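You operate a simulated robot arm through the tools that you are given. There is no shell and no other tool. Be economical: measure what you need, move in short steps, check, and stop when the job is done.

Carry out the task below with a simulated two-armed robot. There is one attempt and no reset: what you move stays moved.

TASK
Seat the white-capped bottle and pump both oil glasses to their lines.
Fine: bottle in the steel holder of the green pump; drum glass first; oil selector ends at OFF; the other bottle, levers and valves stay.

Only the result counts: the job must be done as asked and must still hold three seconds after the hand-in. Knocking over, shifting, dropping, spilling or breaking anything else fails it.

THE ROBOT
Two 7-joint arms with fingered hands on one trunk that stands fixed in place. Base frame: the origin is at the foot of the trunk, x ahead of it, y to its left, z up. Readings come in m, rad, newtons and seconds.
The left shoulder is at [0.2, 0.135, 0.945], the right one opposite. With the tool pointing down near the work surface each hand reaches from about 0.1 to 0.96 m from the base axis, measured 20 degrees to its own side. Payload 4 kg a hand.
The TCP of each hand is the grasp point between the finger pads, 0.025 m short of the fingertips. In the tool frame z runs along the fingers and y along their closing line. The gripper opens to 0.088 m. The gripper's body begins 0.029 m behind the TCP. The gripper is a hand of 4 fingers: y runs from the thumb to the fingers, the wrist lies at [-0.013, -0.106, -0.174] in the tool frame, and closing takes about 1.5 s.
Orientation is that of the tool frame in the base frame, as a unit quaternion [w, x, y, z]. With the fingers straight down and the wrist toward the robot, the tool's x, y and z point along [0, 1, 0], [1, 0, 0] and [0, 0, -1] of the base frame.

THE INTERFACE
- The arms move only by the tool step_arm. It takes "left_steps", "right_steps" or both (then of equal length, played together; a hand with none holds still); each is a list of rows, each a list of 7 numbers: the turn, a rotation vector about the tool's x, y, z in units of 8 degrees (1.0 is 8 degrees), then the shift along the tool's x, y, z in units of 25 mm (1.0 is 25 mm), then the gripper command, from -1 (shut) to 1 (fully open), values between in proportion. In form: [[wx, wy, wz, dx, dy, dz, jaw], ...]. A call has 1 to 12 rows; each row shifts and turns the commanded pose from where the row before left it, along the tool's axes as they then stand. A call with a number of a shift or a turn outside -1 to 1 is refused whole. Rows are played at 5 a second. More than 0.05 m and 0.15 rad between two rows, or a gripper value outside its range, and nothing of the call is played. Where a pose cannot be reached the arm comes as near as it can. A force on the tool above 40 N (or 10 N above the force at the start of the call, whichever is more), or a blocked arm, ends the call early, and 0.2 s more pass. Each finger travels about 0.153 m/s and halts on what it meets, pressing with about 26 N; the grip force reading is that of the motor and also rises with nothing between the fingers. The clock runs only during rows and for 0.2 s after the last one: add rows that do not move to give the fingers time. The reply holds the time, the measured pose of the TCP, the force on the tool along the base axes, the opening and the grip force, in the units named above and with some noise, with the torque about the TCP (base axes, N m) and any sound that the robot's microphone picked up.
- Cameras (640 x 400 px; columns grow to the right, rows downward): "scene" is now at [0.1316, 0.0003, 1.546]; the picture's right is [0.02, -1.00, 0.00], its down [-0.71, -0.02, -0.70] and it looks along [0.70, 0.02, -0.71] (base axes); focal length 287 px, centre (320, 200). "left" rides on the left gripper at [-0.064, -0.083, -0.098] in its tool frame; the picture's right is [-0.62, -0.37, 0.69], its down [0.71, -0.63, 0.30] and it looks along [0.32, 0.68, 0.65] (tool axes); focal length 265 px, centre (320, 200). "right" rides on the right gripper at [0.064, -0.083, -0.098] in its tool frame; the picture's right is [-0.62, 0.37, -0.69], its down [-0.71, -0.63, 0.30] and it looks along [-0.32, 0.68, 0.65] (tool axes); focal length 265 px, centre (320, 200). There is no depth. A picture from a camera that has moved, and an enlarged one, comes with that camera's place and axes in the base frame and with its lens. The place of the scene camera against the robot may be out by one fixed shift of up to 0.012 m in any direction.
- capture(camera): a new picture of that camera. It takes no simulated time.
- lift_body(by): slides the trunk up (or, below 0, down) by that many m; the arms and the scene camera ride with it, the base frame stays. It gives what a move gives, with no picture.
- grasp_type(shape, hand): the hand has 4 fingers and takes this shape, open, in about a second: jaw (thumb against the fingers, like two jaws); tri (thumb and two fingers); tip (a fingertip pinch); poke (one finger out to press); point (the index stretched); flat (the hand flat); cup (the hand cupped); fist (a fist). The gripper value then closes the fingers along that shape, each until it touches; the sizes above hold for jaw. It gives what a move gives, with no picture.
- head_to(pan, tilt): turns the head with the scene camera to pan (to the left, within 1.693 rad either way) and tilt (down, from -0.506 to 1.204), counted from straight ahead of the robot. It gives what a move gives.
- zoom(camera, box): a new picture of the part [left, top, right, bottom] of that camera's present view, enlarged. It takes no simulated time.
- hand_in(): hands the job in; it is judged then, once.

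Go step by step. Nothing tells you positions but the pictures and the camera data: compare them with the known pose of the tool, close in by small moves and look again before you grip or let go. The budget is 120 turns and 74 pictures, counting those below and the enlarged ones. Unless the task says otherwise, let go and move clear before handing in, and close with one line.

The tools are called after ">>>" as a command line: name --argument value ..., lists and objects as JSON in quotes. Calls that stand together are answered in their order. step_arm: Moves the arms, as the interface text tells. Its arguments: {"type":"object","properties":{"left_steps":{"type":"array","items":{"type":"array","items":{"type":"number"}}},"right_steps":{"type":"array","items":{"type":"array","items":{"type":"number"}}}},"required":[]} The other tools are called the same way: lift_body (by) slides the trunk up or down; grasp_type (shape, hand) gives the hand a shape; head_to (pan, tilt) turns the head that bears the scene camera; capture (camera) takes a picture; zoom (camera, box) takes an enlarged picture of a part of a camera's view; hand_in () hands the job in.

At the start:

```text
t: 0.0
left_eef_pos: [0.6023, 0.2686, 1.265]
left_tool_rot: [0.0, 0.707, 0.707, 0.0]
left_wrist_force: [0.9, 0.6, -0.8]
left_torque: [-0.02, 0.01, 0.0]
left_gripper_width: 0.0873
left_grasp_force: 0.0
left_shape: jaw
right_eef_pos: [0.5364, -0.2186, 1.3136]
right_tool_rot: [0.0, 0.708, 0.706, 0.0]
right_wrist_force: [-0.2, -0.2, 0.1]
right_torque: [0.01, -0.01, 0.0]
right_gripper_width: 0.0875
right_grasp_force: 0.1
right_shape: jaw
trunk travel left (down, up): [-0.55, 0.22]
head pan, tilt: [0.023, 0.796]
```

scene: 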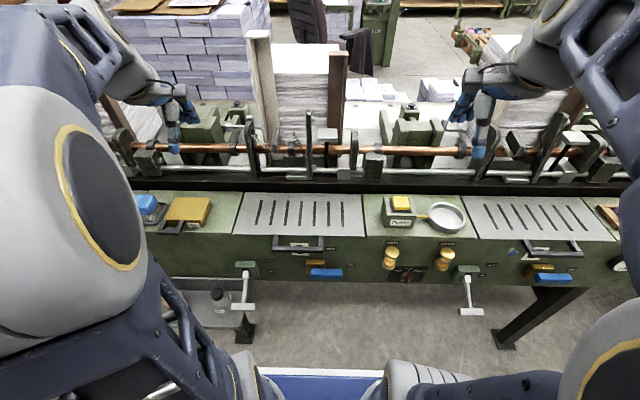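
right: 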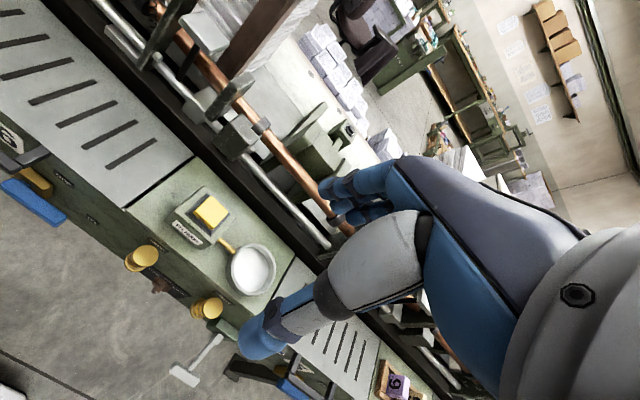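
left: 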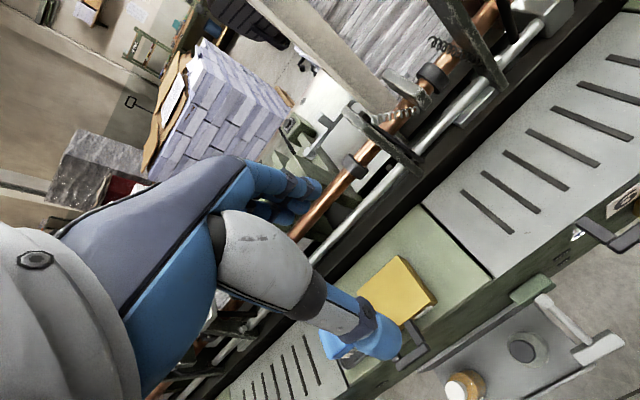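

I see a long machine with green panels, yellow knobs, levers, and a low tray to the left with two bottles. I'll look closer first.

>>> zoom --camera "scene" --box '[120, 180, 370, 340]'

>>> zoom --camera "scene" --box '[360, 180, 640, 355]'

>>> zoom --camera "left" --box '[320, 200, 640, 400]'

```text
2.50 times, centred on (245, 260) of scene
camera zoom: at [0.1316, 0.0003, 1.546], right [0.02, -1.0, 0.0], down [-0.71, -0.02, -0.7], along [0.7, 0.02, -0.71], focal length 717 px, centre (508, 50)
```

zoom: 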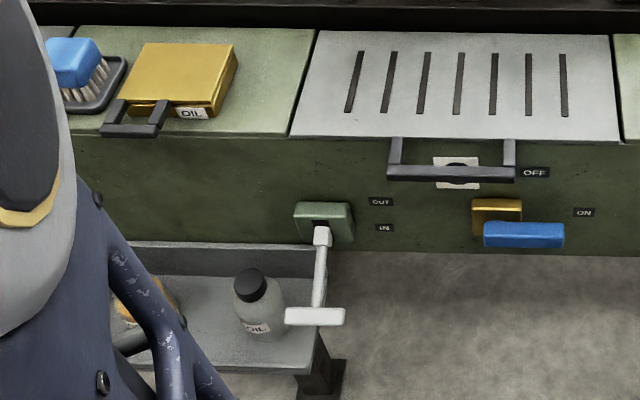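

```text
2.29 times, centred on (500, 268) of scene
camera zoom: at [0.1316, 0.0003, 1.546], right [0.02, -1.0, 0.0], down [-0.71, -0.02, -0.7], along [0.7, 0.02, -0.71], focal length 655 px, centre (-91, 46)
```

zoom: 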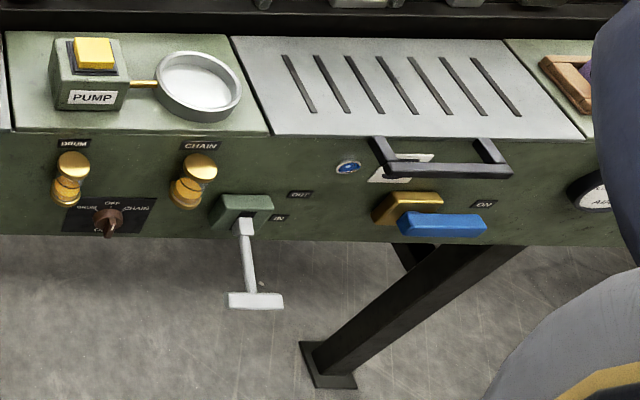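

```text
2.00 times, centred on (480, 300) of left
camera zoom: at [0.5191, 0.2033, 1.3637], right [-0.37, -0.62, -0.69], down [-0.63, 0.71, -0.3], along [0.68, 0.32, -0.65], focal length 531 px, centre (0, 0)
```

zoom: 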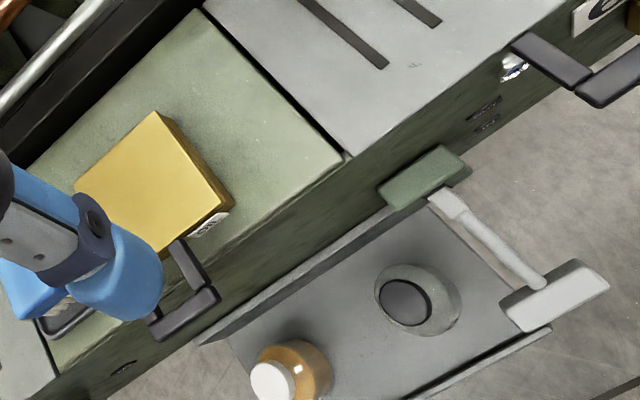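

The pump, steel ring and glasses are at right-centre (ring about [0.67,-0.34,0.94]); the white-capped amber bottle is on the low tray at the left, about [0.54,0.45]. I'll zoom in on the pump and turn the head toward the bottle.

>>> zoom --camera "scene" --box '[375, 185, 487, 290]'

>>> head_to --pan 0.5 --tilt 1.0

>>> capture --camera "scene"

```text
3.81 times, centred on (431, 238) of scene
camera zoom: at [0.1316, 0.0003, 1.546], right [0.02, -1.0, 0.0], down [-0.71, -0.02, -0.7], along [0.7, 0.02, -0.71], focal length 1092 px, centre (-103, 57)
```

zoom: 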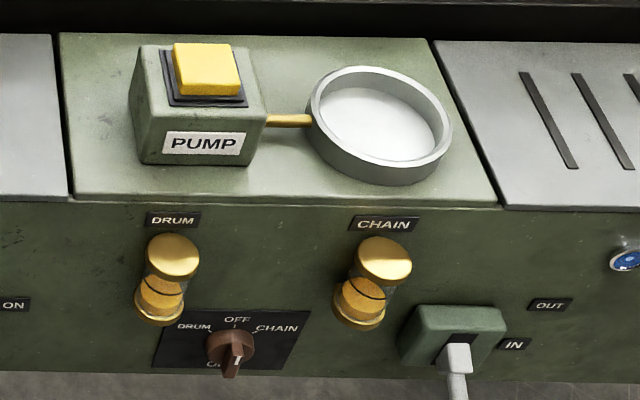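

```text
t: 0.9
left_eef_pos: [0.6025, 0.268, 1.2647]
left_tool_rot: [0.0, 0.707, 0.707, 0.001]
left_wrist_force: [1.0, 0.1, 0.4]
left_torque: [-0.02, -0.01, -0.01]
left_gripper_width: 0.0875
left_grasp_force: 0.1
left_shape: jaw
right_eef_pos: [0.5354, -0.2186, 1.3127]
right_tool_rot: [0.0, 0.708, 0.706, 0.0]
right_wrist_force: [0.1, 0.6, 0.2]
right_torque: [0.02, -0.02, -0.01]
right_gripper_width: 0.0875
right_grasp_force: 0.1
right_shape: jaw
trunk travel left (down, up): [-0.55, 0.22]
head pan, tilt: [0.499, 1.0]
```

```text
66 pictures are left
camera scene: at [0.112, 0.0317, 1.5306], right [0.48, -0.88, 0.0], down [-0.74, -0.4, -0.54], along [0.47, 0.26, -0.84], focal length 287 px, centre (320, 200)
```

scene: 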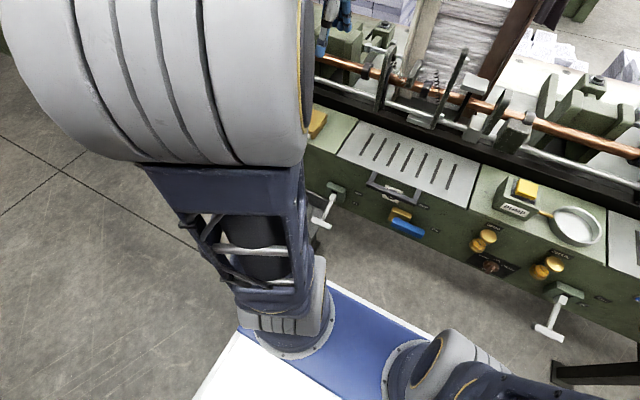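

The left arm hides the tray from the head, so I'll bring the left hand back and down to view the bottles with its own camera, and return the head to the front.

>>> step_arm --left_steps '[[0, 0, 0, 0, -0.75, 0.6, 1], [0, 0, 0, 0, -0.75, 0.6, 1], [0, 0, 0, 0, -0.75, 0.6, 1], [0, 0, 0, 0, -0.75, 0.6, 1], [0, 0, 0, 0, -0.75, 0.6, 1], [0, 0, 0, 0, -0.75, 0.6, 1], [0, 0, 0, 0, -0.75, 0.6, 1], [0, 0, 0, 0, -0.75, 0.6, 1]]'

>>> capture --camera "left"

```text
t: 2.7
left_eef_pos: [0.4524, 0.2683, 1.1431]
left_tool_rot: [0.0, 0.707, 0.707, 0.001]
left_wrist_force: [0.4, 0.0, 0.1]
left_torque: [0.02, 0.01, 0.03]
left_gripper_width: 0.0878
left_grasp_force: 0.2
left_shape: jaw
right_eef_pos: [0.5359, -0.2178, 1.3132]
right_tool_rot: [0.0, 0.707, 0.707, 0.0]
right_wrist_force: [0.3, 0.6, 0.8]
right_torque: [0.01, 0.04, 0.0]
right_gripper_width: 0.0877
right_grasp_force: 0.1
right_shape: jaw
trunk travel left (down, up): [-0.55, 0.22]
head pan, tilt: [0.499, 1.0]
```

```text
65 pictures are left
camera left: at [0.3683, 0.2038, 1.2419], right [-0.37, -0.62, -0.69], down [-0.63, 0.72, -0.3], along [0.68, 0.32, -0.65], focal length 265 px, centre (320, 200)
```

left: 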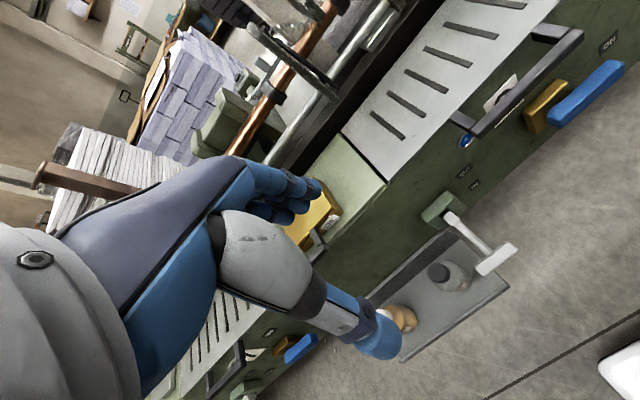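

The bottle is hidden behind the fingers. I'll yaw the hand to clear the view and come lower.

>>> step_arm --left_steps '[[0, 0, -1, -0.3, 0, 0.8, 1], [0, 0, -1, -0.3, 0, 0.8, 1], [0, 0, -1, -0.3, 0, 0.8, 1], [0, 0, -1, -0.3, 0, 0.8, 1], [0, 0, 0, 0, 0, 0.8, 1]]'

>>> capture --camera "left"

>>> capture --camera "scene"

```text
t: 3.9
left_eef_pos: [0.4969, 0.256, 1.0828]
left_tool_rot: [-0.002, 0.484, 0.875, -0.001]
left_wrist_force: [-0.3, -0.7, -0.1]
left_torque: [0.0, 0.02, 0.02]
left_gripper_width: 0.0878
left_grasp_force: 0.1
left_shape: jaw
left hand out of reach, approached as far as the arm can: row 2, 3, 4, 5
right_eef_pos: [0.5345, -0.2188, 1.3142]
right_tool_rot: [0.0, 0.708, 0.706, 0.0]
right_wrist_force: [-0.4, 0.0, 0.2]
right_torque: [-0.03, -0.02, -0.01]
right_gripper_width: 0.0873
right_grasp_force: 0.0
right_shape: jaw
trunk travel left (down, up): [-0.55, 0.22]
head pan, tilt: [0.499, 1.0]
```

```text
64 pictures are left
camera left: at [0.4605, 0.1573, 1.1823], right [0.02, -0.72, -0.69], down [-0.91, 0.27, -0.3], along [0.41, 0.64, -0.65], focal length 265 px, centre (320, 200)
```

left: 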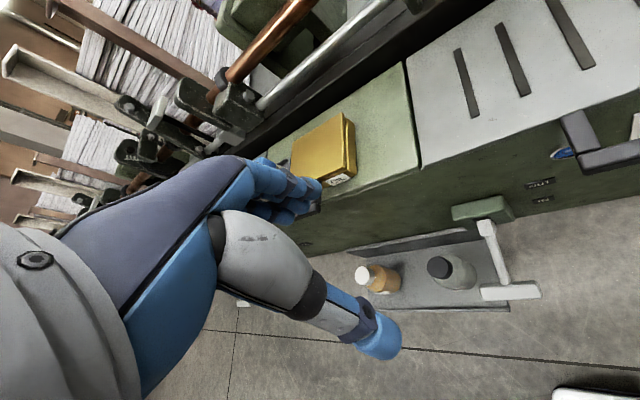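

```text
63 pictures are left
camera scene: at [0.1117, 0.0317, 1.5306], right [0.48, -0.88, 0.0], down [-0.74, -0.4, -0.54], along [0.47, 0.26, -0.84], focal length 287 px, centre (320, 200)
```

scene: 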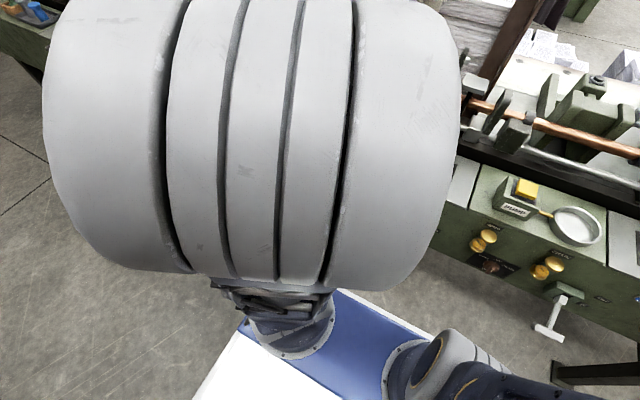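

Clear view now; cap is about [0.538,0.458,0.755]. I'll zoom for size.

>>> zoom --camera "left" --box '[330, 220, 550, 350]'

```text
2.91 times, centred on (440, 285) of left
camera zoom: at [0.4605, 0.1573, 1.1823], right [0.02, -0.72, -0.69], down [-0.91, 0.27, -0.3], along [0.41, 0.64, -0.65], focal length 772 px, centre (-29, -47)
```

zoom: 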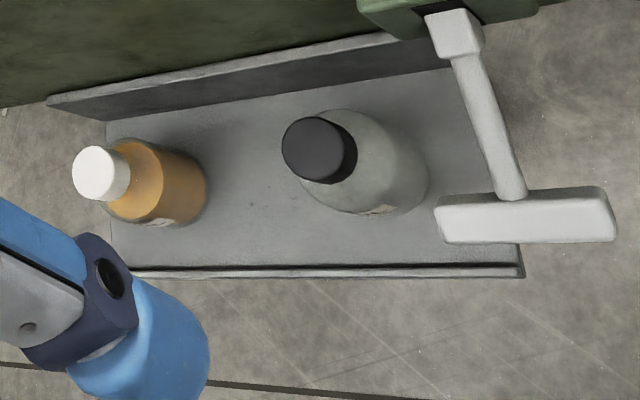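

Cap (~34 mm wide) sits near [0.538,0.458,0.755], tray about z 0.655. I'll bring the left hand behind and above the bottle, staying clear of the handle at ~[0.58,0.39,0.98].

>>> step_arm --left_steps '[[0, 0, 0, 0.87, 0.15, 0.5, 0.2], [0, 0, 0, 0.87, 0.15, 0.5, 0.2], [0, 0, 0, 0.87, 0.15, 0.5, 0.2], [0, 0, 0, 0.87, 0.15, 0.5, 0.2], [0, 0, 0, 0.87, 0.15, 0.5, 0.2], [0, 0, 0, 0.87, 0.15, 0.5, 0.2], [0, 0, 0, 0.87, 0.15, 0.5, 0.2], [0, 0, 0, 0.87, 0.15, 0.5, 0.2]]'

>>> capture --camera "left"

```text
t: 5.7
left_eef_pos: [0.4431, 0.4195, 0.9942]
left_tool_rot: [0.0, 0.485, 0.875, 0.001]
left_wrist_force: [-0.3, -1.1, -0.6]
left_torque: [0.0, 0.0, -0.03]
left_gripper_width: 0.053
left_grasp_force: 0.0
left_shape: jaw
left hand out of reach, approached as far as the arm can: row 1, 2, 4
right_eef_pos: [0.5364, -0.219, 1.3139]
right_tool_rot: [0.0, 0.708, 0.707, 0.0]
right_wrist_force: [0.7, 0.0, -0.5]
right_torque: [0.03, -0.03, 0.02]
right_gripper_width: 0.0876
right_grasp_force: 0.0
right_shape: jaw
trunk travel left (down, up): [-0.55, 0.22]
head pan, tilt: [0.499, 1.0]
```

```text
61 pictures are left
camera left: at [0.4068, 0.3207, 1.0939], right [0.02, -0.72, -0.69], down [-0.91, 0.27, -0.3], along [0.41, 0.64, -0.65], focal length 265 px, centre (320, 200)
```

left: 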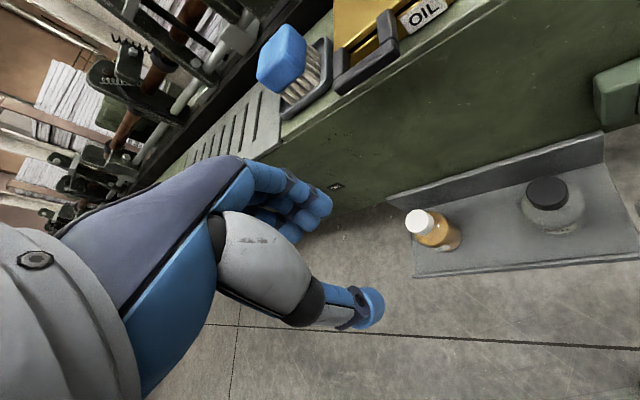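

Cap confirmed near [0.534,0.462,0.756]. I'll descend behind it, then move forward to sit above.

>>> step_arm --left_steps '[[0, 0, 0, -0.06, 0.2, 0.94, 0.2], [0, 0, 0, -0.06, 0.2, 0.94, 0.2], [0, 0, 0, -0.06, 0.2, 0.94, 0.2], [0, 0, 0, -0.06, 0.2, 0.94, 0.2], [0, 0, 0, -0.06, 0.2, 0.94, 0.2], [0, 0, 0, -0.06, 0.2, 0.94, 0.2]]'

>>> capture --camera "left"

```text
t: 7.1
left_eef_pos: [0.4726, 0.4279, 0.854]
left_tool_rot: [0.001, 0.485, 0.875, 0.0]
left_wrist_force: [-0.1, 0.4, 0.4]
left_torque: [0.0, -0.02, 0.02]
left_gripper_width: 0.0531
left_grasp_force: 0.1
left_shape: jaw
right_eef_pos: [0.536, -0.2199, 1.3135]
right_tool_rot: [0.001, 0.707, 0.707, 0.001]
right_wrist_force: [-0.4, 0.7, -0.4]
right_torque: [0.04, 0.02, 0.03]
right_gripper_width: 0.0876
right_grasp_force: 0.0
right_shape: jaw
trunk travel left (down, up): [-0.55, 0.22]
head pan, tilt: [0.499, 1.0]
```

```text
60 pictures are left
camera left: at [0.4357, 0.3296, 0.9532], right [0.02, -0.72, -0.69], down [-0.91, 0.27, -0.3], along [0.41, 0.64, -0.65], focal length 265 px, centre (320, 200)
```

left: 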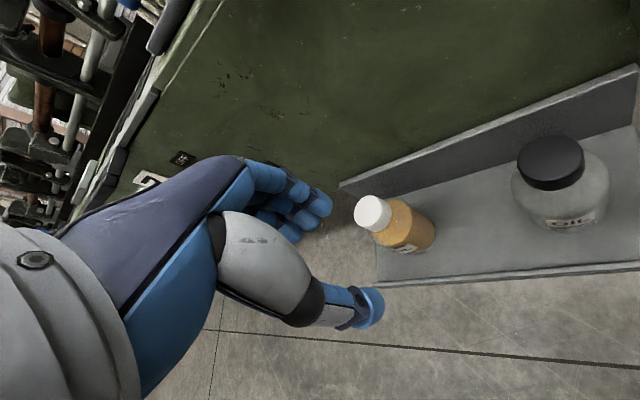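

Cap estimate now about [0.535,0.465,0.742]. I'll approach above it and look again.

>>> step_arm --left_steps '[[0, 0, 0, 0, 0.72, 0.6, 0.2], [0, 0, 0, 0, 0.72, 0.6, 0.2], [0, 0, 0, 0, 0.72, 0.6, 0.2]]'

>>> zoom --camera "left" --box '[220, 140, 480, 340]'

```text
t: 7.9
left_eef_pos: [0.5199, 0.4563, 0.8101]
left_tool_rot: [0.0, 0.485, 0.875, 0.0]
left_wrist_force: [0.4, -0.4, -0.8]
left_torque: [0.01, 0.01, -0.01]
left_gripper_width: 0.0536
left_grasp_force: 0.1
left_shape: jaw
right_eef_pos: [0.536, -0.2191, 1.3144]
right_tool_rot: [0.0, 0.708, 0.706, 0.0]
right_wrist_force: [-0.5, -0.1, 0.5]
right_torque: [-0.01, 0.03, 0.01]
right_gripper_width: 0.0877
right_grasp_force: 0.0
right_shape: jaw
trunk travel left (down, up): [-0.55, 0.22]
head pan, tilt: [0.499, 1.0]
```

```text
2.00 times, centred on (350, 240) of left
camera zoom: at [0.4841, 0.3579, 0.9096], right [0.02, -0.72, -0.69], down [-0.91, 0.27, -0.3], along [0.41, 0.64, -0.65], focal length 531 px, centre (260, 120)
```

zoom: 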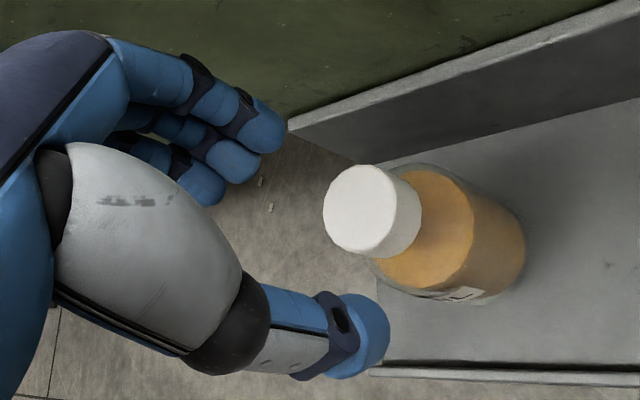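

Cap about 30 mm, centred near [0.534,0.465]. I'll centre over it and lower partway.

>>> step_arm --left_steps '[[0, 0, 0, 0, 0.66, 0, 0.5], [0, 0, 0, 0, 0, 0.6, 0.5], [0, 0, 0, 0, 0, 0.6, 0.5]]'

>>> zoom --camera "left" --box '[220, 140, 480, 340]'

```text
t: 8.7
left_eef_pos: [0.5349, 0.4654, 0.7803]
left_tool_rot: [0.001, 0.484, 0.875, 0.0]
left_wrist_force: [0.1, 0.0, -0.6]
left_torque: [-0.01, 0.0, 0.06]
left_gripper_width: 0.0658
left_grasp_force: 0.1
left_shape: jaw
right_eef_pos: [0.5369, -0.2192, 1.3129]
right_tool_rot: [0.0, 0.708, 0.707, 0.0]
right_wrist_force: [0.8, 0.0, 0.1]
right_torque: [-0.01, 0.0, 0.01]
right_gripper_width: 0.0874
right_grasp_force: 0.1
right_shape: jaw
trunk travel left (down, up): [-0.55, 0.22]
head pan, tilt: [0.499, 1.0]
```

```text
2.00 times, centred on (350, 240) of left
camera zoom: at [0.4978, 0.3663, 0.8793], right [0.02, -0.72, -0.69], down [-0.91, 0.27, -0.3], along [0.41, 0.64, -0.65], focal length 531 px, centre (260, 120)
```

zoom: 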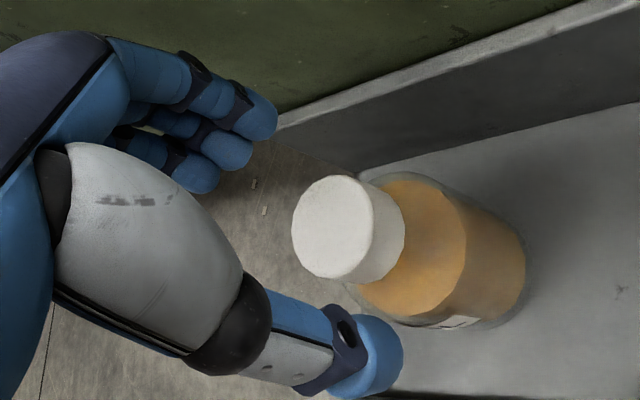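

Cap top is centred at [0.5355,0.4655,0.745], directly under the hand. Lower and close.

>>> step_arm --left_steps '[[0, 0, 0, 0, 0, 0.75, 0.5], [0, 0, 0, 0, 0, 0.75, 0.5], [0, 0, 0, 0, 0, 0, 0.5]]'

>>> zoom --camera "left" --box '[220, 140, 480, 340]'

```text
t: 9.5
left_eef_pos: [0.5342, 0.4639, 0.7416]
left_tool_rot: [0.0, 0.485, 0.875, 0.0]
left_wrist_force: [0.3, -0.2, 0.1]
left_torque: [-0.01, -0.01, 0.04]
left_gripper_width: 0.0657
left_grasp_force: 0.0
left_shape: jaw
right_eef_pos: [0.5368, -0.2192, 1.3134]
right_tool_rot: [0.0, 0.708, 0.706, 0.0]
right_wrist_force: [-0.1, 0.4, 0.5]
right_torque: [-0.02, 0.0, 0.0]
right_gripper_width: 0.0874
right_grasp_force: 0.1
right_shape: jaw
trunk travel left (down, up): [-0.55, 0.22]
head pan, tilt: [0.499, 1.0]
```

```text
2.00 times, centred on (350, 240) of left
camera zoom: at [0.4973, 0.3665, 0.8408], right [0.02, -0.72, -0.69], down [-0.91, 0.27, -0.3], along [0.41, 0.64, -0.65], focal length 531 px, centre (260, 120)
```

zoom: 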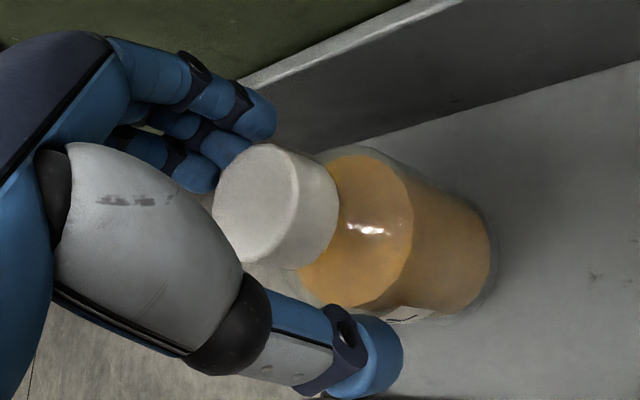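

The cap sits at the TCP between thumb and fingers. Close the grip.

>>> step_arm --left_steps '[[0, 0, 0, 0, 0, 0, -1], [0, 0, 0, 0, 0, 0, -1], [0, 0, 0, 0, 0, 0, -1], [0, 0, 0, 0, 0, 0, -1], [0, 0, 0, 0, 0, 0, -1], [0, 0, 0, 0, 0, 0, -1], [0, 0, 0, 0, 0, 0, -1], [0, 0, 0, 0, 0, 0, -1]]'

>>> zoom --camera "left" --box '[220, 140, 480, 340]'

```text
t: 11.3
left_eef_pos: [0.5341, 0.465, 0.7406]
left_tool_rot: [-0.001, 0.485, 0.875, 0.0]
left_wrist_force: [-0.4, 0.0, 0.2]
left_torque: [-0.02, -0.03, 0.0]
left_gripper_width: 0.0283
left_grasp_force: 25.8
left_shape: jaw
right_eef_pos: [0.536, -0.2192, 1.3135]
right_tool_rot: [0.0, 0.708, 0.706, 0.001]
right_wrist_force: [0.8, 0.2, 0.5]
right_torque: [-0.02, -0.01, 0.02]
right_gripper_width: 0.0876
right_grasp_force: 0.0
right_shape: jaw
trunk travel left (down, up): [-0.55, 0.22]
head pan, tilt: [0.499, 1.0]
```

```text
2.00 times, centred on (350, 240) of left
camera zoom: at [0.4974, 0.3665, 0.8409], right [0.02, -0.72, -0.69], down [-0.91, 0.27, -0.3], along [0.41, 0.64, -0.65], focal length 531 px, centre (260, 120)
```

zoom: 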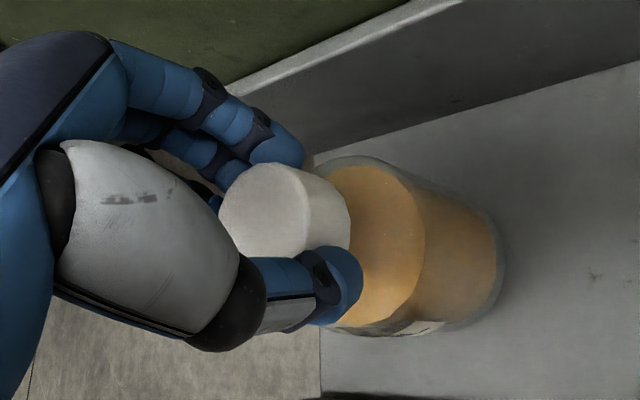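

Gripped the cap (28 mm, 26 N). Lift straight up a little and check it comes along.

>>> step_arm --left_steps '[[0, 0, 0, 0, 0, -0.6, -1], [0, 0, 0, 0, 0, -0.6, -1], [0, 0, 0, 0, -0.3, -0.8, -1], [0, 0, 0, 0, -0.5, -0.8, -1]]'

>>> capture --camera "left"

```text
t: 12.3
left_eef_pos: [0.5152, 0.4552, 0.8111]
left_tool_rot: [0.0, 0.485, 0.874, 0.0]
left_wrist_force: [-0.2, 0.6, -0.4]
left_torque: [-0.02, 0.02, 0.01]
left_gripper_width: 0.0279
left_grasp_force: 26.2
left_shape: jaw
right_eef_pos: [0.5364, -0.22, 1.3135]
right_tool_rot: [0.0, 0.708, 0.706, 0.0]
right_wrist_force: [0.1, 0.2, 0.6]
right_torque: [0.02, 0.02, 0.03]
right_gripper_width: 0.0874
right_grasp_force: 0.1
right_shape: jaw
trunk travel left (down, up): [-0.55, 0.22]
head pan, tilt: [0.499, 1.0]
```

```text
55 pictures are left
camera left: at [0.4789, 0.3565, 0.9116], right [0.02, -0.72, -0.69], down [-0.91, 0.27, -0.3], along [0.41, 0.64, -0.65], focal length 265 px, centre (320, 200)
```

left: 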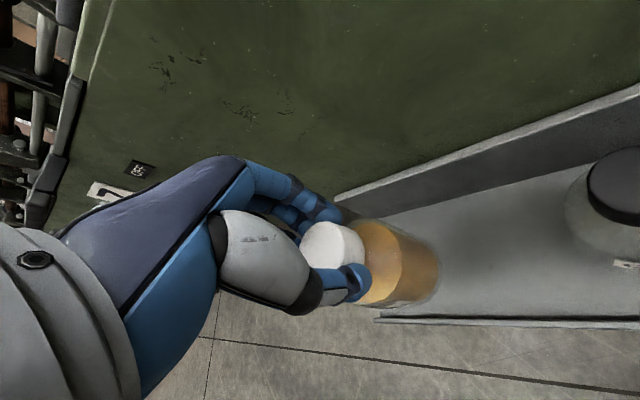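

The bottle came up with the hand. Back off slightly from the machine and raise it.

>>> step_arm --left_steps '[[0, 0, 0, 0, -0.9, -0.3, -1], [0, 0, 0, 0, -0.9, -0.5, -1], [0, 0, 0, 0, 0, -1, -1], [0, 0, 0, 0, 0, -1, -1], [0, 0, 0, 0, 0, -1, -1], [0, 0, 0, 0, 0, -1, -1], [0, 0, 0, 0, 0, -1, -1], [0, 0, 0, 0, 0, -1, -1], [0, 0, 0, 0, 0, -1, -1], [0, 0, 0, 0, 0, -1, -1], [0, 0, 0, 0, 0, -1, -1], [0, 0, 0, 0, 0, -1, -1]]'

>>> step_arm --left_steps '[[0, 0, 0, 0, 0, -1, -1], [0, 0, 0, 0, 0.5, -1, -1], [0, 0, 0.8, 0, 0.8, -1, -1], [0, 0, 0.8, 0, 0.8, 0, -1], [0, 0, 0.8, -0.5, 0.8, 0, -1], [0, 0, 0.8, -0.8, 0.8, 0, -1], [0, 0, 0.8, -1, 0.5, 0, -1]]'

>>> head_to --pan -0.25 --tilt 0.85

>>> capture --camera "scene"

```text
t: 14.9
left_eef_pos: [0.4787, 0.4289, 1.0825]
left_tool_rot: [-0.001, 0.486, 0.874, -0.001]
left_wrist_force: [0.0, 0.3, -0.6]
left_torque: [-0.01, -0.02, 0.01]
left_gripper_width: 0.028
left_grasp_force: 25.9
left_shape: jaw
right_eef_pos: [0.5356, -0.2185, 1.3128]
right_tool_rot: [0.0, 0.708, 0.706, 0.0]
right_wrist_force: [0.4, 0.6, -0.4]
right_torque: [-0.02, -0.01, -0.01]
right_gripper_width: 0.0877
right_grasp_force: 0.1
right_shape: jaw
trunk travel left (down, up): [-0.55, 0.22]
head pan, tilt: [0.499, 1.0]
```

```text
t: 16.5
left_eef_pos: [0.5866, 0.4125, 1.1585]
left_tool_rot: [0.0, 0.708, 0.707, 0.001]
left_wrist_force: [0.4, -0.8, -0.6]
left_torque: [0.02, 0.0, -0.02]
left_gripper_width: 0.0278
left_grasp_force: 26.0
left_shape: jaw
right_eef_pos: [0.5353, -0.2199, 1.3133]
right_tool_rot: [0.0, 0.707, 0.707, 0.0]
right_wrist_force: [0.0, -0.4, 0.4]
right_torque: [0.03, -0.03, 0.0]
right_gripper_width: 0.0873
right_grasp_force: 0.1
right_shape: jaw
trunk travel left (down, up): [-0.55, 0.22]
head pan, tilt: [0.499, 1.0]
```

```text
t: 17.6
left_eef_pos: [0.5871, 0.4132, 1.1577]
left_tool_rot: [0.0, 0.707, 0.707, 0.0]
left_wrist_force: [-0.1, 0.1, -0.5]
left_torque: [-0.02, 0.02, 0.02]
left_gripper_width: 0.028
left_grasp_force: 26.0
left_shape: jaw
right_eef_pos: [0.5358, -0.2188, 1.3137]
right_tool_rot: [0.0, 0.708, 0.706, 0.001]
right_wrist_force: [0.0, -0.9, -0.6]
right_torque: [-0.04, 0.02, -0.01]
right_gripper_width: 0.0878
right_grasp_force: 0.1
right_shape: jaw
trunk travel left (down, up): [-0.55, 0.22]
head pan, tilt: [-0.25, 0.85]
```

```text
54 pictures are left
camera scene: at [0.1266, -0.0208, 1.5417], right [-0.25, -0.97, 0.0], down [-0.73, 0.18, -0.66], along [0.64, -0.16, -0.75], focal length 287 px, centre (320, 200)
```

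scene: 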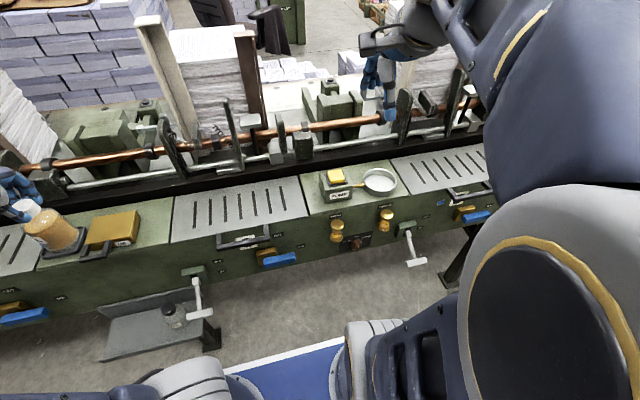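

The bottle is held over the machine. I'll shift the right arm outward while carrying the bottle toward the centre.

>>> step_arm --left_steps '[[0, 0, 0, -1, 0, 0, -1], [0, 0, 0, -1, 0, 0, -1], [0, 0, 0, -1, 0, 0, -1], [0, 0, 0, -1, 0, 0, -1], [0, 0, 0, -1, 0, 0, -1], [0, 0, 0, -1, 0, 0, -1], [0, 0, 0, -1, 0, 0, -1], [0, 0, 0, -1, 0, 0, -1], [0, 0, 0, -1, 0, 0, -1], [0, 0, 0, -1, 0, 0, -1], [0, 0, 0, -1, 0, 0, -1], [0, 0, 0, -1, 0, 0, -1]]' --right_steps '[[0, 0, 0, -1, 0, 0, 1], [0, 0, 0, -1, 0, 0, 1], [0, 0, 0, -1, 0, 0, 1], [0, 0, 0, -1, 0, 0, 1], [0, 0, 0, -1, 0, 0, 1], [0, 0, 0, -1, 0, 0, 1], [0, 0, 0, -1, 0, 0, 1], [0, 0, 0, -1, 0, 0, 1], [0, 0, 0, -1, 0, 0, 1], [0, 0, 0, -1, 0, 0, 1], [0, 0, 0, -1, 0, 0, 1], [0, 0, 0, -1, 0, 0, 1]]'

>>> capture --camera "scene"

```text
t: 20.2
left_eef_pos: [0.5858, 0.1119, 1.1559]
left_tool_rot: [0.001, 0.707, 0.707, -0.001]
left_wrist_force: [-0.1, -0.5, -1.5]
left_torque: [-0.03, -0.02, -0.01]
left_gripper_width: 0.0276
left_grasp_force: 26.0
left_shape: jaw
right_eef_pos: [0.5346, -0.5196, 1.3142]
right_tool_rot: [0.001, 0.707, 0.707, -0.001]
right_wrist_force: [-0.3, 0.2, 1.2]
right_torque: [-0.02, -0.04, -0.01]
right_gripper_width: 0.0877
right_grasp_force: 0.0
right_shape: jaw
trunk travel left (down, up): [-0.55, 0.22]
head pan, tilt: [-0.25, 0.85]
```

```text
53 pictures are left
camera scene: at [0.1265, -0.0204, 1.5417], right [-0.25, -0.97, 0.0], down [-0.73, 0.19, -0.66], along [0.64, -0.16, -0.75], focal length 287 px, centre (320, 200)
```

scene: 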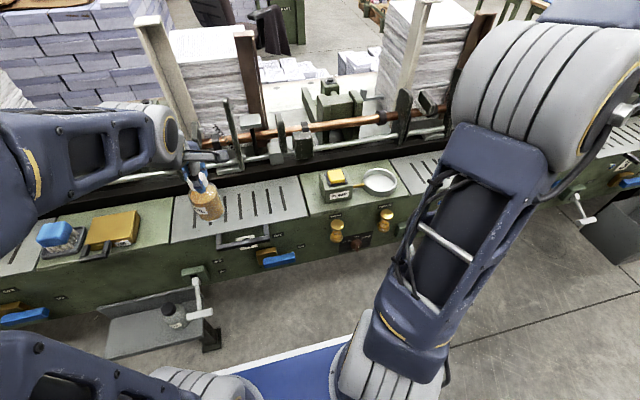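

Good clearance. I'll zoom on the pump and ring for precise location and continue left toward it.

>>> zoom --camera "scene" --box '[310, 150, 430, 260]'

>>> step_arm --left_steps '[[0, 0, 0, -1, 0.1, 0, -1], [0, 0, 0, -1, 0.1, 0, -1], [0, 0, 0, -1, 0.1, 0, -1], [0, 0, 0, -1, 0.1, 0, -1], [0, 0, 0, -1, 0.1, 0, -1], [0, 0, 0, -1, 0.1, 0, -1], [0, 0, 0, -1, 0.1, 0, -1], [0, 0, 0, -1, 0.1, 0, -1], [0, 0, 0, -1, 0.1, 0, -1], [0, 0, 0, -1, 0.1, 0, -1]]'

>>> capture --camera "scene"

>>> capture --camera "left"

```text
3.64 times, centred on (370, 205) of scene
camera zoom: at [0.1265, -0.0204, 1.5417], right [-0.25, -0.97, 0.0], down [-0.73, 0.19, -0.66], along [0.64, -0.16, -0.75], focal length 1042 px, centre (138, 182)
```

zoom: 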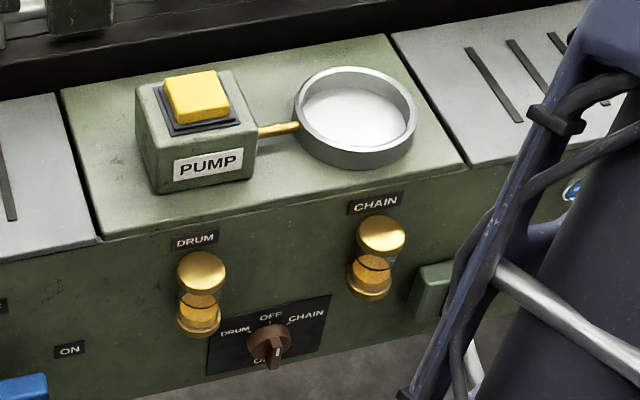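

```text
t: 22.4
left_eef_pos: [0.61, -0.1372, 1.1575]
left_tool_rot: [0.0, 0.707, 0.707, 0.0]
left_wrist_force: [-0.4, 0.3, -1.6]
left_torque: [-0.02, -0.01, -0.01]
left_gripper_width: 0.0273
left_grasp_force: 25.9
left_shape: jaw
right_eef_pos: [0.534, -0.5199, 1.3147]
right_tool_rot: [-0.001, 0.708, 0.706, 0.0]
right_wrist_force: [1.6, -0.6, -0.4]
right_torque: [-0.02, 0.0, 0.04]
right_gripper_width: 0.0876
right_grasp_force: 0.1
right_shape: jaw
trunk travel left (down, up): [-0.55, 0.22]
head pan, tilt: [-0.25, 0.85]
```

```text
51 pictures are left
camera scene: at [0.1265, -0.0207, 1.5417], right [-0.25, -0.97, 0.0], down [-0.73, 0.19, -0.66], along [0.64, -0.16, -0.75], focal length 287 px, centre (320, 200)
```

scene: 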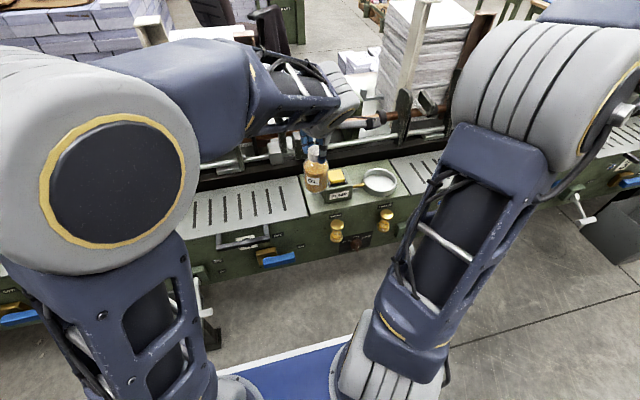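

```text
50 pictures are left
camera left: at [0.5267, -0.2008, 1.2568], right [-0.37, -0.62, -0.69], down [-0.63, 0.71, -0.3], along [0.68, 0.32, -0.65], focal length 265 px, centre (320, 200)
```

left: 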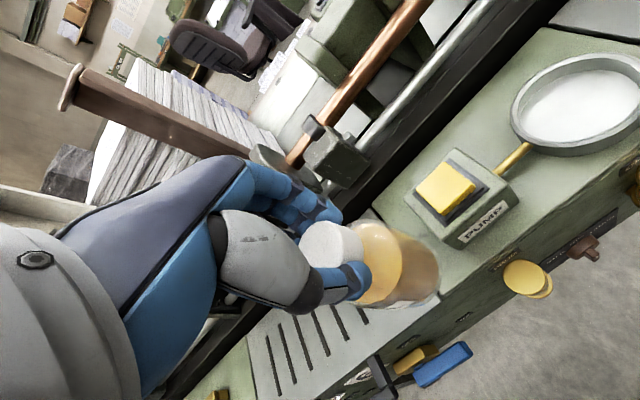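

Ring centre is about [0.664,-0.341], rim z ≈ 0.945, inner width ~80 mm. Carry the bottle over it at height while moving the right hand further out.

>>> step_arm --left_steps '[[0, 0, 0, -0.9, 0.24, 0, -1], [0, 0, 0, -0.9, 0.24, 0, -1], [0, 0, 0, -0.9, 0.24, 0, -1], [0, 0, 0, -0.9, 0.24, 0, -1], [0, 0, 0, -0.9, 0.24, 0, -1], [0, 0, 0, -0.9, 0.24, 0, -1], [0, 0, 0, -0.9, 0.24, 0, -1], [0, 0, 0, -0.9, 0.24, 0, -1], [0, 0, 0, -0.9, 0.24, 0, -1]]' --right_steps '[[0, 0, 0, -0.5, 0, 0, 1], [0, 0, 0, -0.5, 0, 0, 1], [0, 0, 0, -0.5, 0, 0, 1], [0, 0, 0, -0.5, 0, 0, 1], [0, 0, 0, -0.5, 0, 0, 1], [0, 0, 0, -0.5, 0, 0, 1], [0, 0, 0, -0.5, 0, 0, 1], [0, 0, 0, -0.5, 0, 0, 1], [0, 0, 0, -0.5, 0, 0, 1]]'

>>> capture --camera "left"

>>> zoom --camera "scene" --box '[300, 110, 460, 260]'

```text
t: 24.4
left_eef_pos: [0.6647, -0.3389, 1.158]
left_tool_rot: [-0.001, 0.707, 0.707, 0.0]
left_wrist_force: [-0.5, 0.8, -0.4]
left_torque: [-0.03, 0.01, -0.02]
left_gripper_width: 0.0279
left_grasp_force: 26.5
left_shape: jaw
right_eef_pos: [0.5348, -0.6313, 1.3142]
right_tool_rot: [0.0, 0.707, 0.707, -0.001]
right_wrist_force: [-0.6, 0.0, 0.2]
right_torque: [-0.02, -0.03, -0.06]
right_gripper_width: 0.0875
right_grasp_force: 0.0
right_shape: jaw
trunk travel left (down, up): [-0.55, 0.22]
head pan, tilt: [-0.25, 0.85]
```

```text
49 pictures are left
camera left: at [0.5814, -0.403, 1.257], right [-0.37, -0.62, -0.69], down [-0.63, 0.71, -0.3], along [0.68, 0.32, -0.65], focal length 265 px, centre (320, 200)
```

left: 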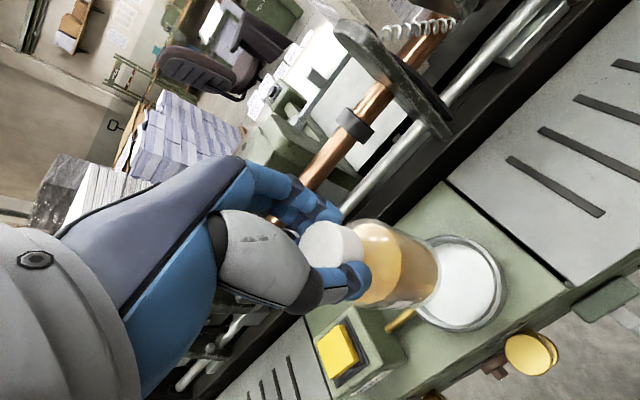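

```text
2.67 times, centred on (380, 185) of scene
camera zoom: at [0.1265, -0.0204, 1.5418], right [-0.25, -0.97, 0.0], down [-0.73, 0.19, -0.66], along [0.64, -0.16, -0.75], focal length 764 px, centre (160, 240)
```

zoom: 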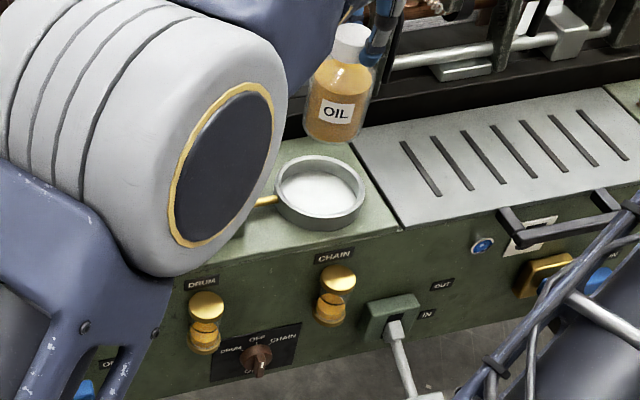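

Aligned within a couple of mm and the bottle hangs straight. Lower to just above the rim.

>>> step_arm --left_steps '[[0, 0, 0, -0.08, -0.06, 0.9, -1], [0, 0, 0, 0, 0, 0.9, -1], [0, 0, 0, 0, 0, 0.9, -1], [0, 0, 0, 0, 0, 0.9, -1]]'

>>> zoom --camera "left" --box '[260, 180, 500, 350]'

>>> zoom --camera "scene" --box '[340, 110, 460, 220]'

```text
t: 25.4
left_eef_pos: [0.6631, -0.34, 1.0655]
left_tool_rot: [0.0, 0.707, 0.707, 0.0]
left_wrist_force: [-0.3, 0.4, -0.7]
left_torque: [0.03, 0.03, -0.02]
left_gripper_width: 0.0272
left_grasp_force: 26.1
left_shape: jaw
right_eef_pos: [0.5356, -0.6312, 1.3134]
right_tool_rot: [0.001, 0.708, 0.707, 0.001]
right_wrist_force: [-0.5, 0.0, 0.0]
right_torque: [-0.01, 0.01, -0.01]
right_gripper_width: 0.0877
right_grasp_force: 0.1
right_shape: jaw
trunk travel left (down, up): [-0.55, 0.22]
head pan, tilt: [-0.25, 0.85]
```

```text
2.35 times, centred on (380, 265) of left
camera zoom: at [0.5798, -0.404, 1.166], right [-0.37, -0.62, -0.69], down [-0.63, 0.71, -0.3], along [0.68, 0.32, -0.65], focal length 624 px, centre (179, 47)
```

zoom: 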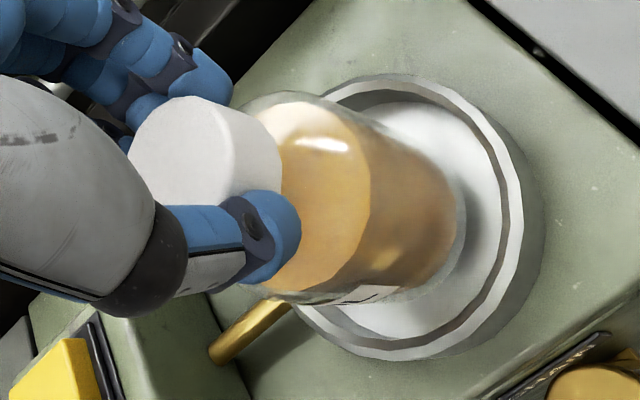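

```text
3.64 times, centred on (400, 165) of scene
camera zoom: at [0.1266, -0.0209, 1.5417], right [-0.25, -0.97, 0.0], down [-0.73, 0.19, -0.66], along [0.64, -0.16, -0.75], focal length 1042 px, centre (29, 327)
```

zoom: 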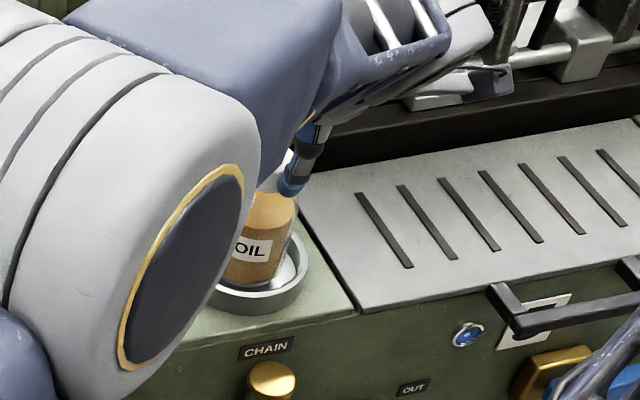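

Bottle bottom is just above the rim and centred. Lower gently until it rests.

>>> step_arm --left_steps '[[0, 0, 0, 0, 0, 0.5, -1], [0, 0, 0, 0, 0, 0.4, -1], [0, 0, 0, 0, 0, 0.2, -1], [0, 0, 0, 0, 0, 0.2, -1]]'

>>> zoom --camera "left" --box '[260, 180, 500, 350]'

```text
t: 26.1
left_eef_pos: [0.667, -0.3408, 1.0548]
left_tool_rot: [0.012, 0.706, 0.708, 0.002]
left_wrist_force: [-2.5, 3.8, 14.8]
left_torque: [0.06, 0.05, -0.01]
left_gripper_width: 0.0296
left_grasp_force: 25.7
left_shape: jaw
right_eef_pos: [0.5348, -0.6311, 1.3129]
right_tool_rot: [0.001, 0.708, 0.706, -0.001]
right_wrist_force: [-0.2, 0.1, -1.2]
right_torque: [0.01, 0.01, 0.02]
right_gripper_width: 0.0877
right_grasp_force: 0.2
right_shape: jaw
trunk travel left (down, up): [-0.55, 0.22]
head pan, tilt: [-0.25, 0.85]
stopped in row 3 (left hand): the force on the tool passed its limit at 43 N (the readings are from after the stop); the commanded pose is now the measured one
```

```text
2.35 times, centred on (380, 265) of left
camera zoom: at [0.5818, -0.4044, 1.1538], right [-0.36, -0.63, -0.69], down [-0.62, 0.71, -0.33], along [0.7, 0.32, -0.65], focal length 624 px, centre (179, 47)
```

zoom: 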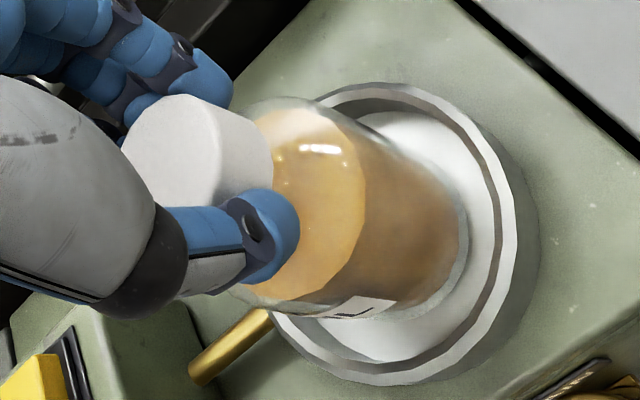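

Contact came with the force through the bottle's axis (tiny torque), suggesting it stands on the holder floor. Let me check from the head camera before releasing.

>>> step_arm --left_steps '[[0, 0, 0, 0, -0.1, -0.04, -1], [0, 0, 0, 0, 0, 0, -1]]'

>>> zoom --camera "scene" --box '[360, 140, 430, 220]'

>>> capture --camera "right"

```text
t: 26.7
left_eef_pos: [0.6647, -0.341, 1.0553]
left_tool_rot: [0.011, 0.707, 0.708, 0.002]
left_wrist_force: [5.6, 0.8, 19.0]
left_torque: [0.1, -0.17, -0.06]
left_gripper_width: 0.0295
left_grasp_force: 26.0
left_shape: jaw
right_eef_pos: [0.5347, -0.6299, 1.3138]
right_tool_rot: [-0.001, 0.707, 0.707, 0.001]
right_wrist_force: [-0.1, 0.2, 0.0]
right_torque: [0.06, 0.01, 0.0]
right_gripper_width: 0.0874
right_grasp_force: 0.0
right_shape: jaw
trunk travel left (down, up): [-0.55, 0.22]
head pan, tilt: [-0.25, 0.85]
```

```text
5.00 times, centred on (395, 180) of scene
camera zoom: at [0.1264, -0.0207, 1.5418], right [-0.25, -0.97, 0.0], down [-0.73, 0.19, -0.66], along [0.64, -0.16, -0.75], focal length 1433 px, centre (-55, 300)
```

zoom: 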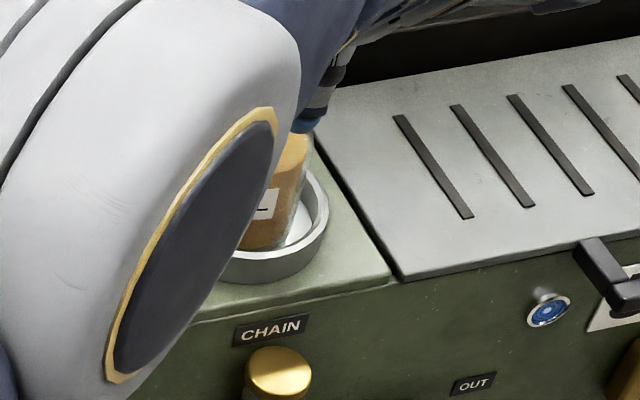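

```text
43 pictures are left
camera right: at [0.4498, -0.5645, 1.412], right [0.37, -0.62, 0.69], down [-0.63, -0.71, -0.3], along [0.68, -0.33, -0.65], focal length 265 px, centre (320, 200)
```

right: 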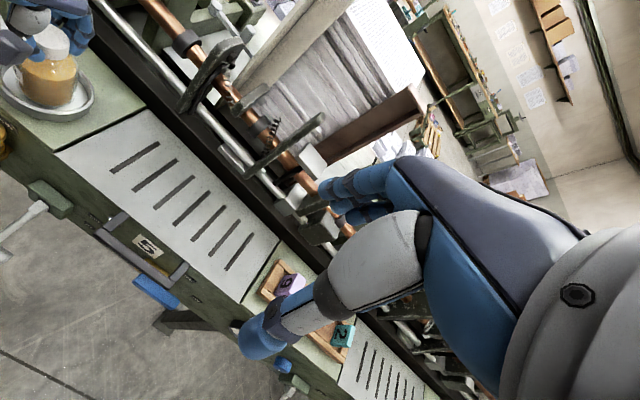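

The right hand's camera sees the bottle in the ring; enlarge that.

>>> zoom --camera "right" --box '[0, 0, 130, 130]'

```text
3.08 times, centred on (65, 65) of right
camera zoom: at [0.4498, -0.5645, 1.412], right [0.37, -0.62, 0.69], down [-0.63, -0.71, -0.3], along [0.68, -0.33, -0.65], focal length 817 px, centre (1105, 615)
```

zoom: 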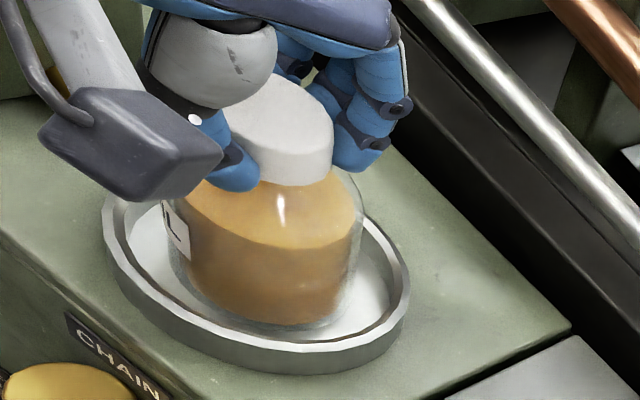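

The bottle stands inside the ring on its floor. Release gently and rise straight up.

>>> step_arm --left_steps '[[0, 0, 0, 0, 0, -0.05, -1], [0, 0, 0, 0, 0, 0, 0.1], [0, 0, 0, 0, 0, 0, 0.4], [0, 0, 0, 0, 0, 0, 0.5], [0, 0, 0, 0, 0, 0, 0.5]]'

>>> zoom --camera "right" --box '[0, 0, 130, 130]'

```text
t: 27.9
left_eef_pos: [0.6655, -0.341, 1.0538]
left_tool_rot: [0.007, 0.707, 0.707, 0.001]
left_wrist_force: [1.1, 0.2, -0.2]
left_torque: [-0.02, -0.02, -0.01]
left_gripper_width: 0.0656
left_grasp_force: 0.1
left_shape: jaw
right_eef_pos: [0.5354, -0.6312, 1.3129]
right_tool_rot: [0.0, 0.708, 0.706, 0.0]
right_wrist_force: [-0.8, -1.4, -0.9]
right_torque: [-0.02, 0.02, 0.01]
right_gripper_width: 0.0876
right_grasp_force: 0.2
right_shape: jaw
trunk travel left (down, up): [-0.55, 0.22]
head pan, tilt: [-0.25, 0.85]
```

```text
3.08 times, centred on (65, 65) of right
camera zoom: at [0.45, -0.5648, 1.4116], right [0.37, -0.62, 0.69], down [-0.63, -0.71, -0.3], along [0.68, -0.33, -0.65], focal length 817 px, centre (1105, 615)
```

zoom: 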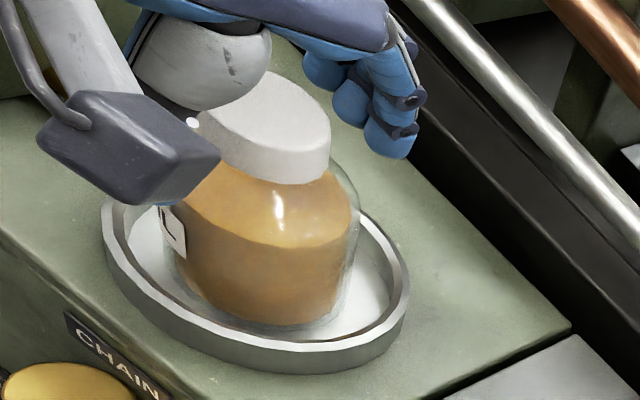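

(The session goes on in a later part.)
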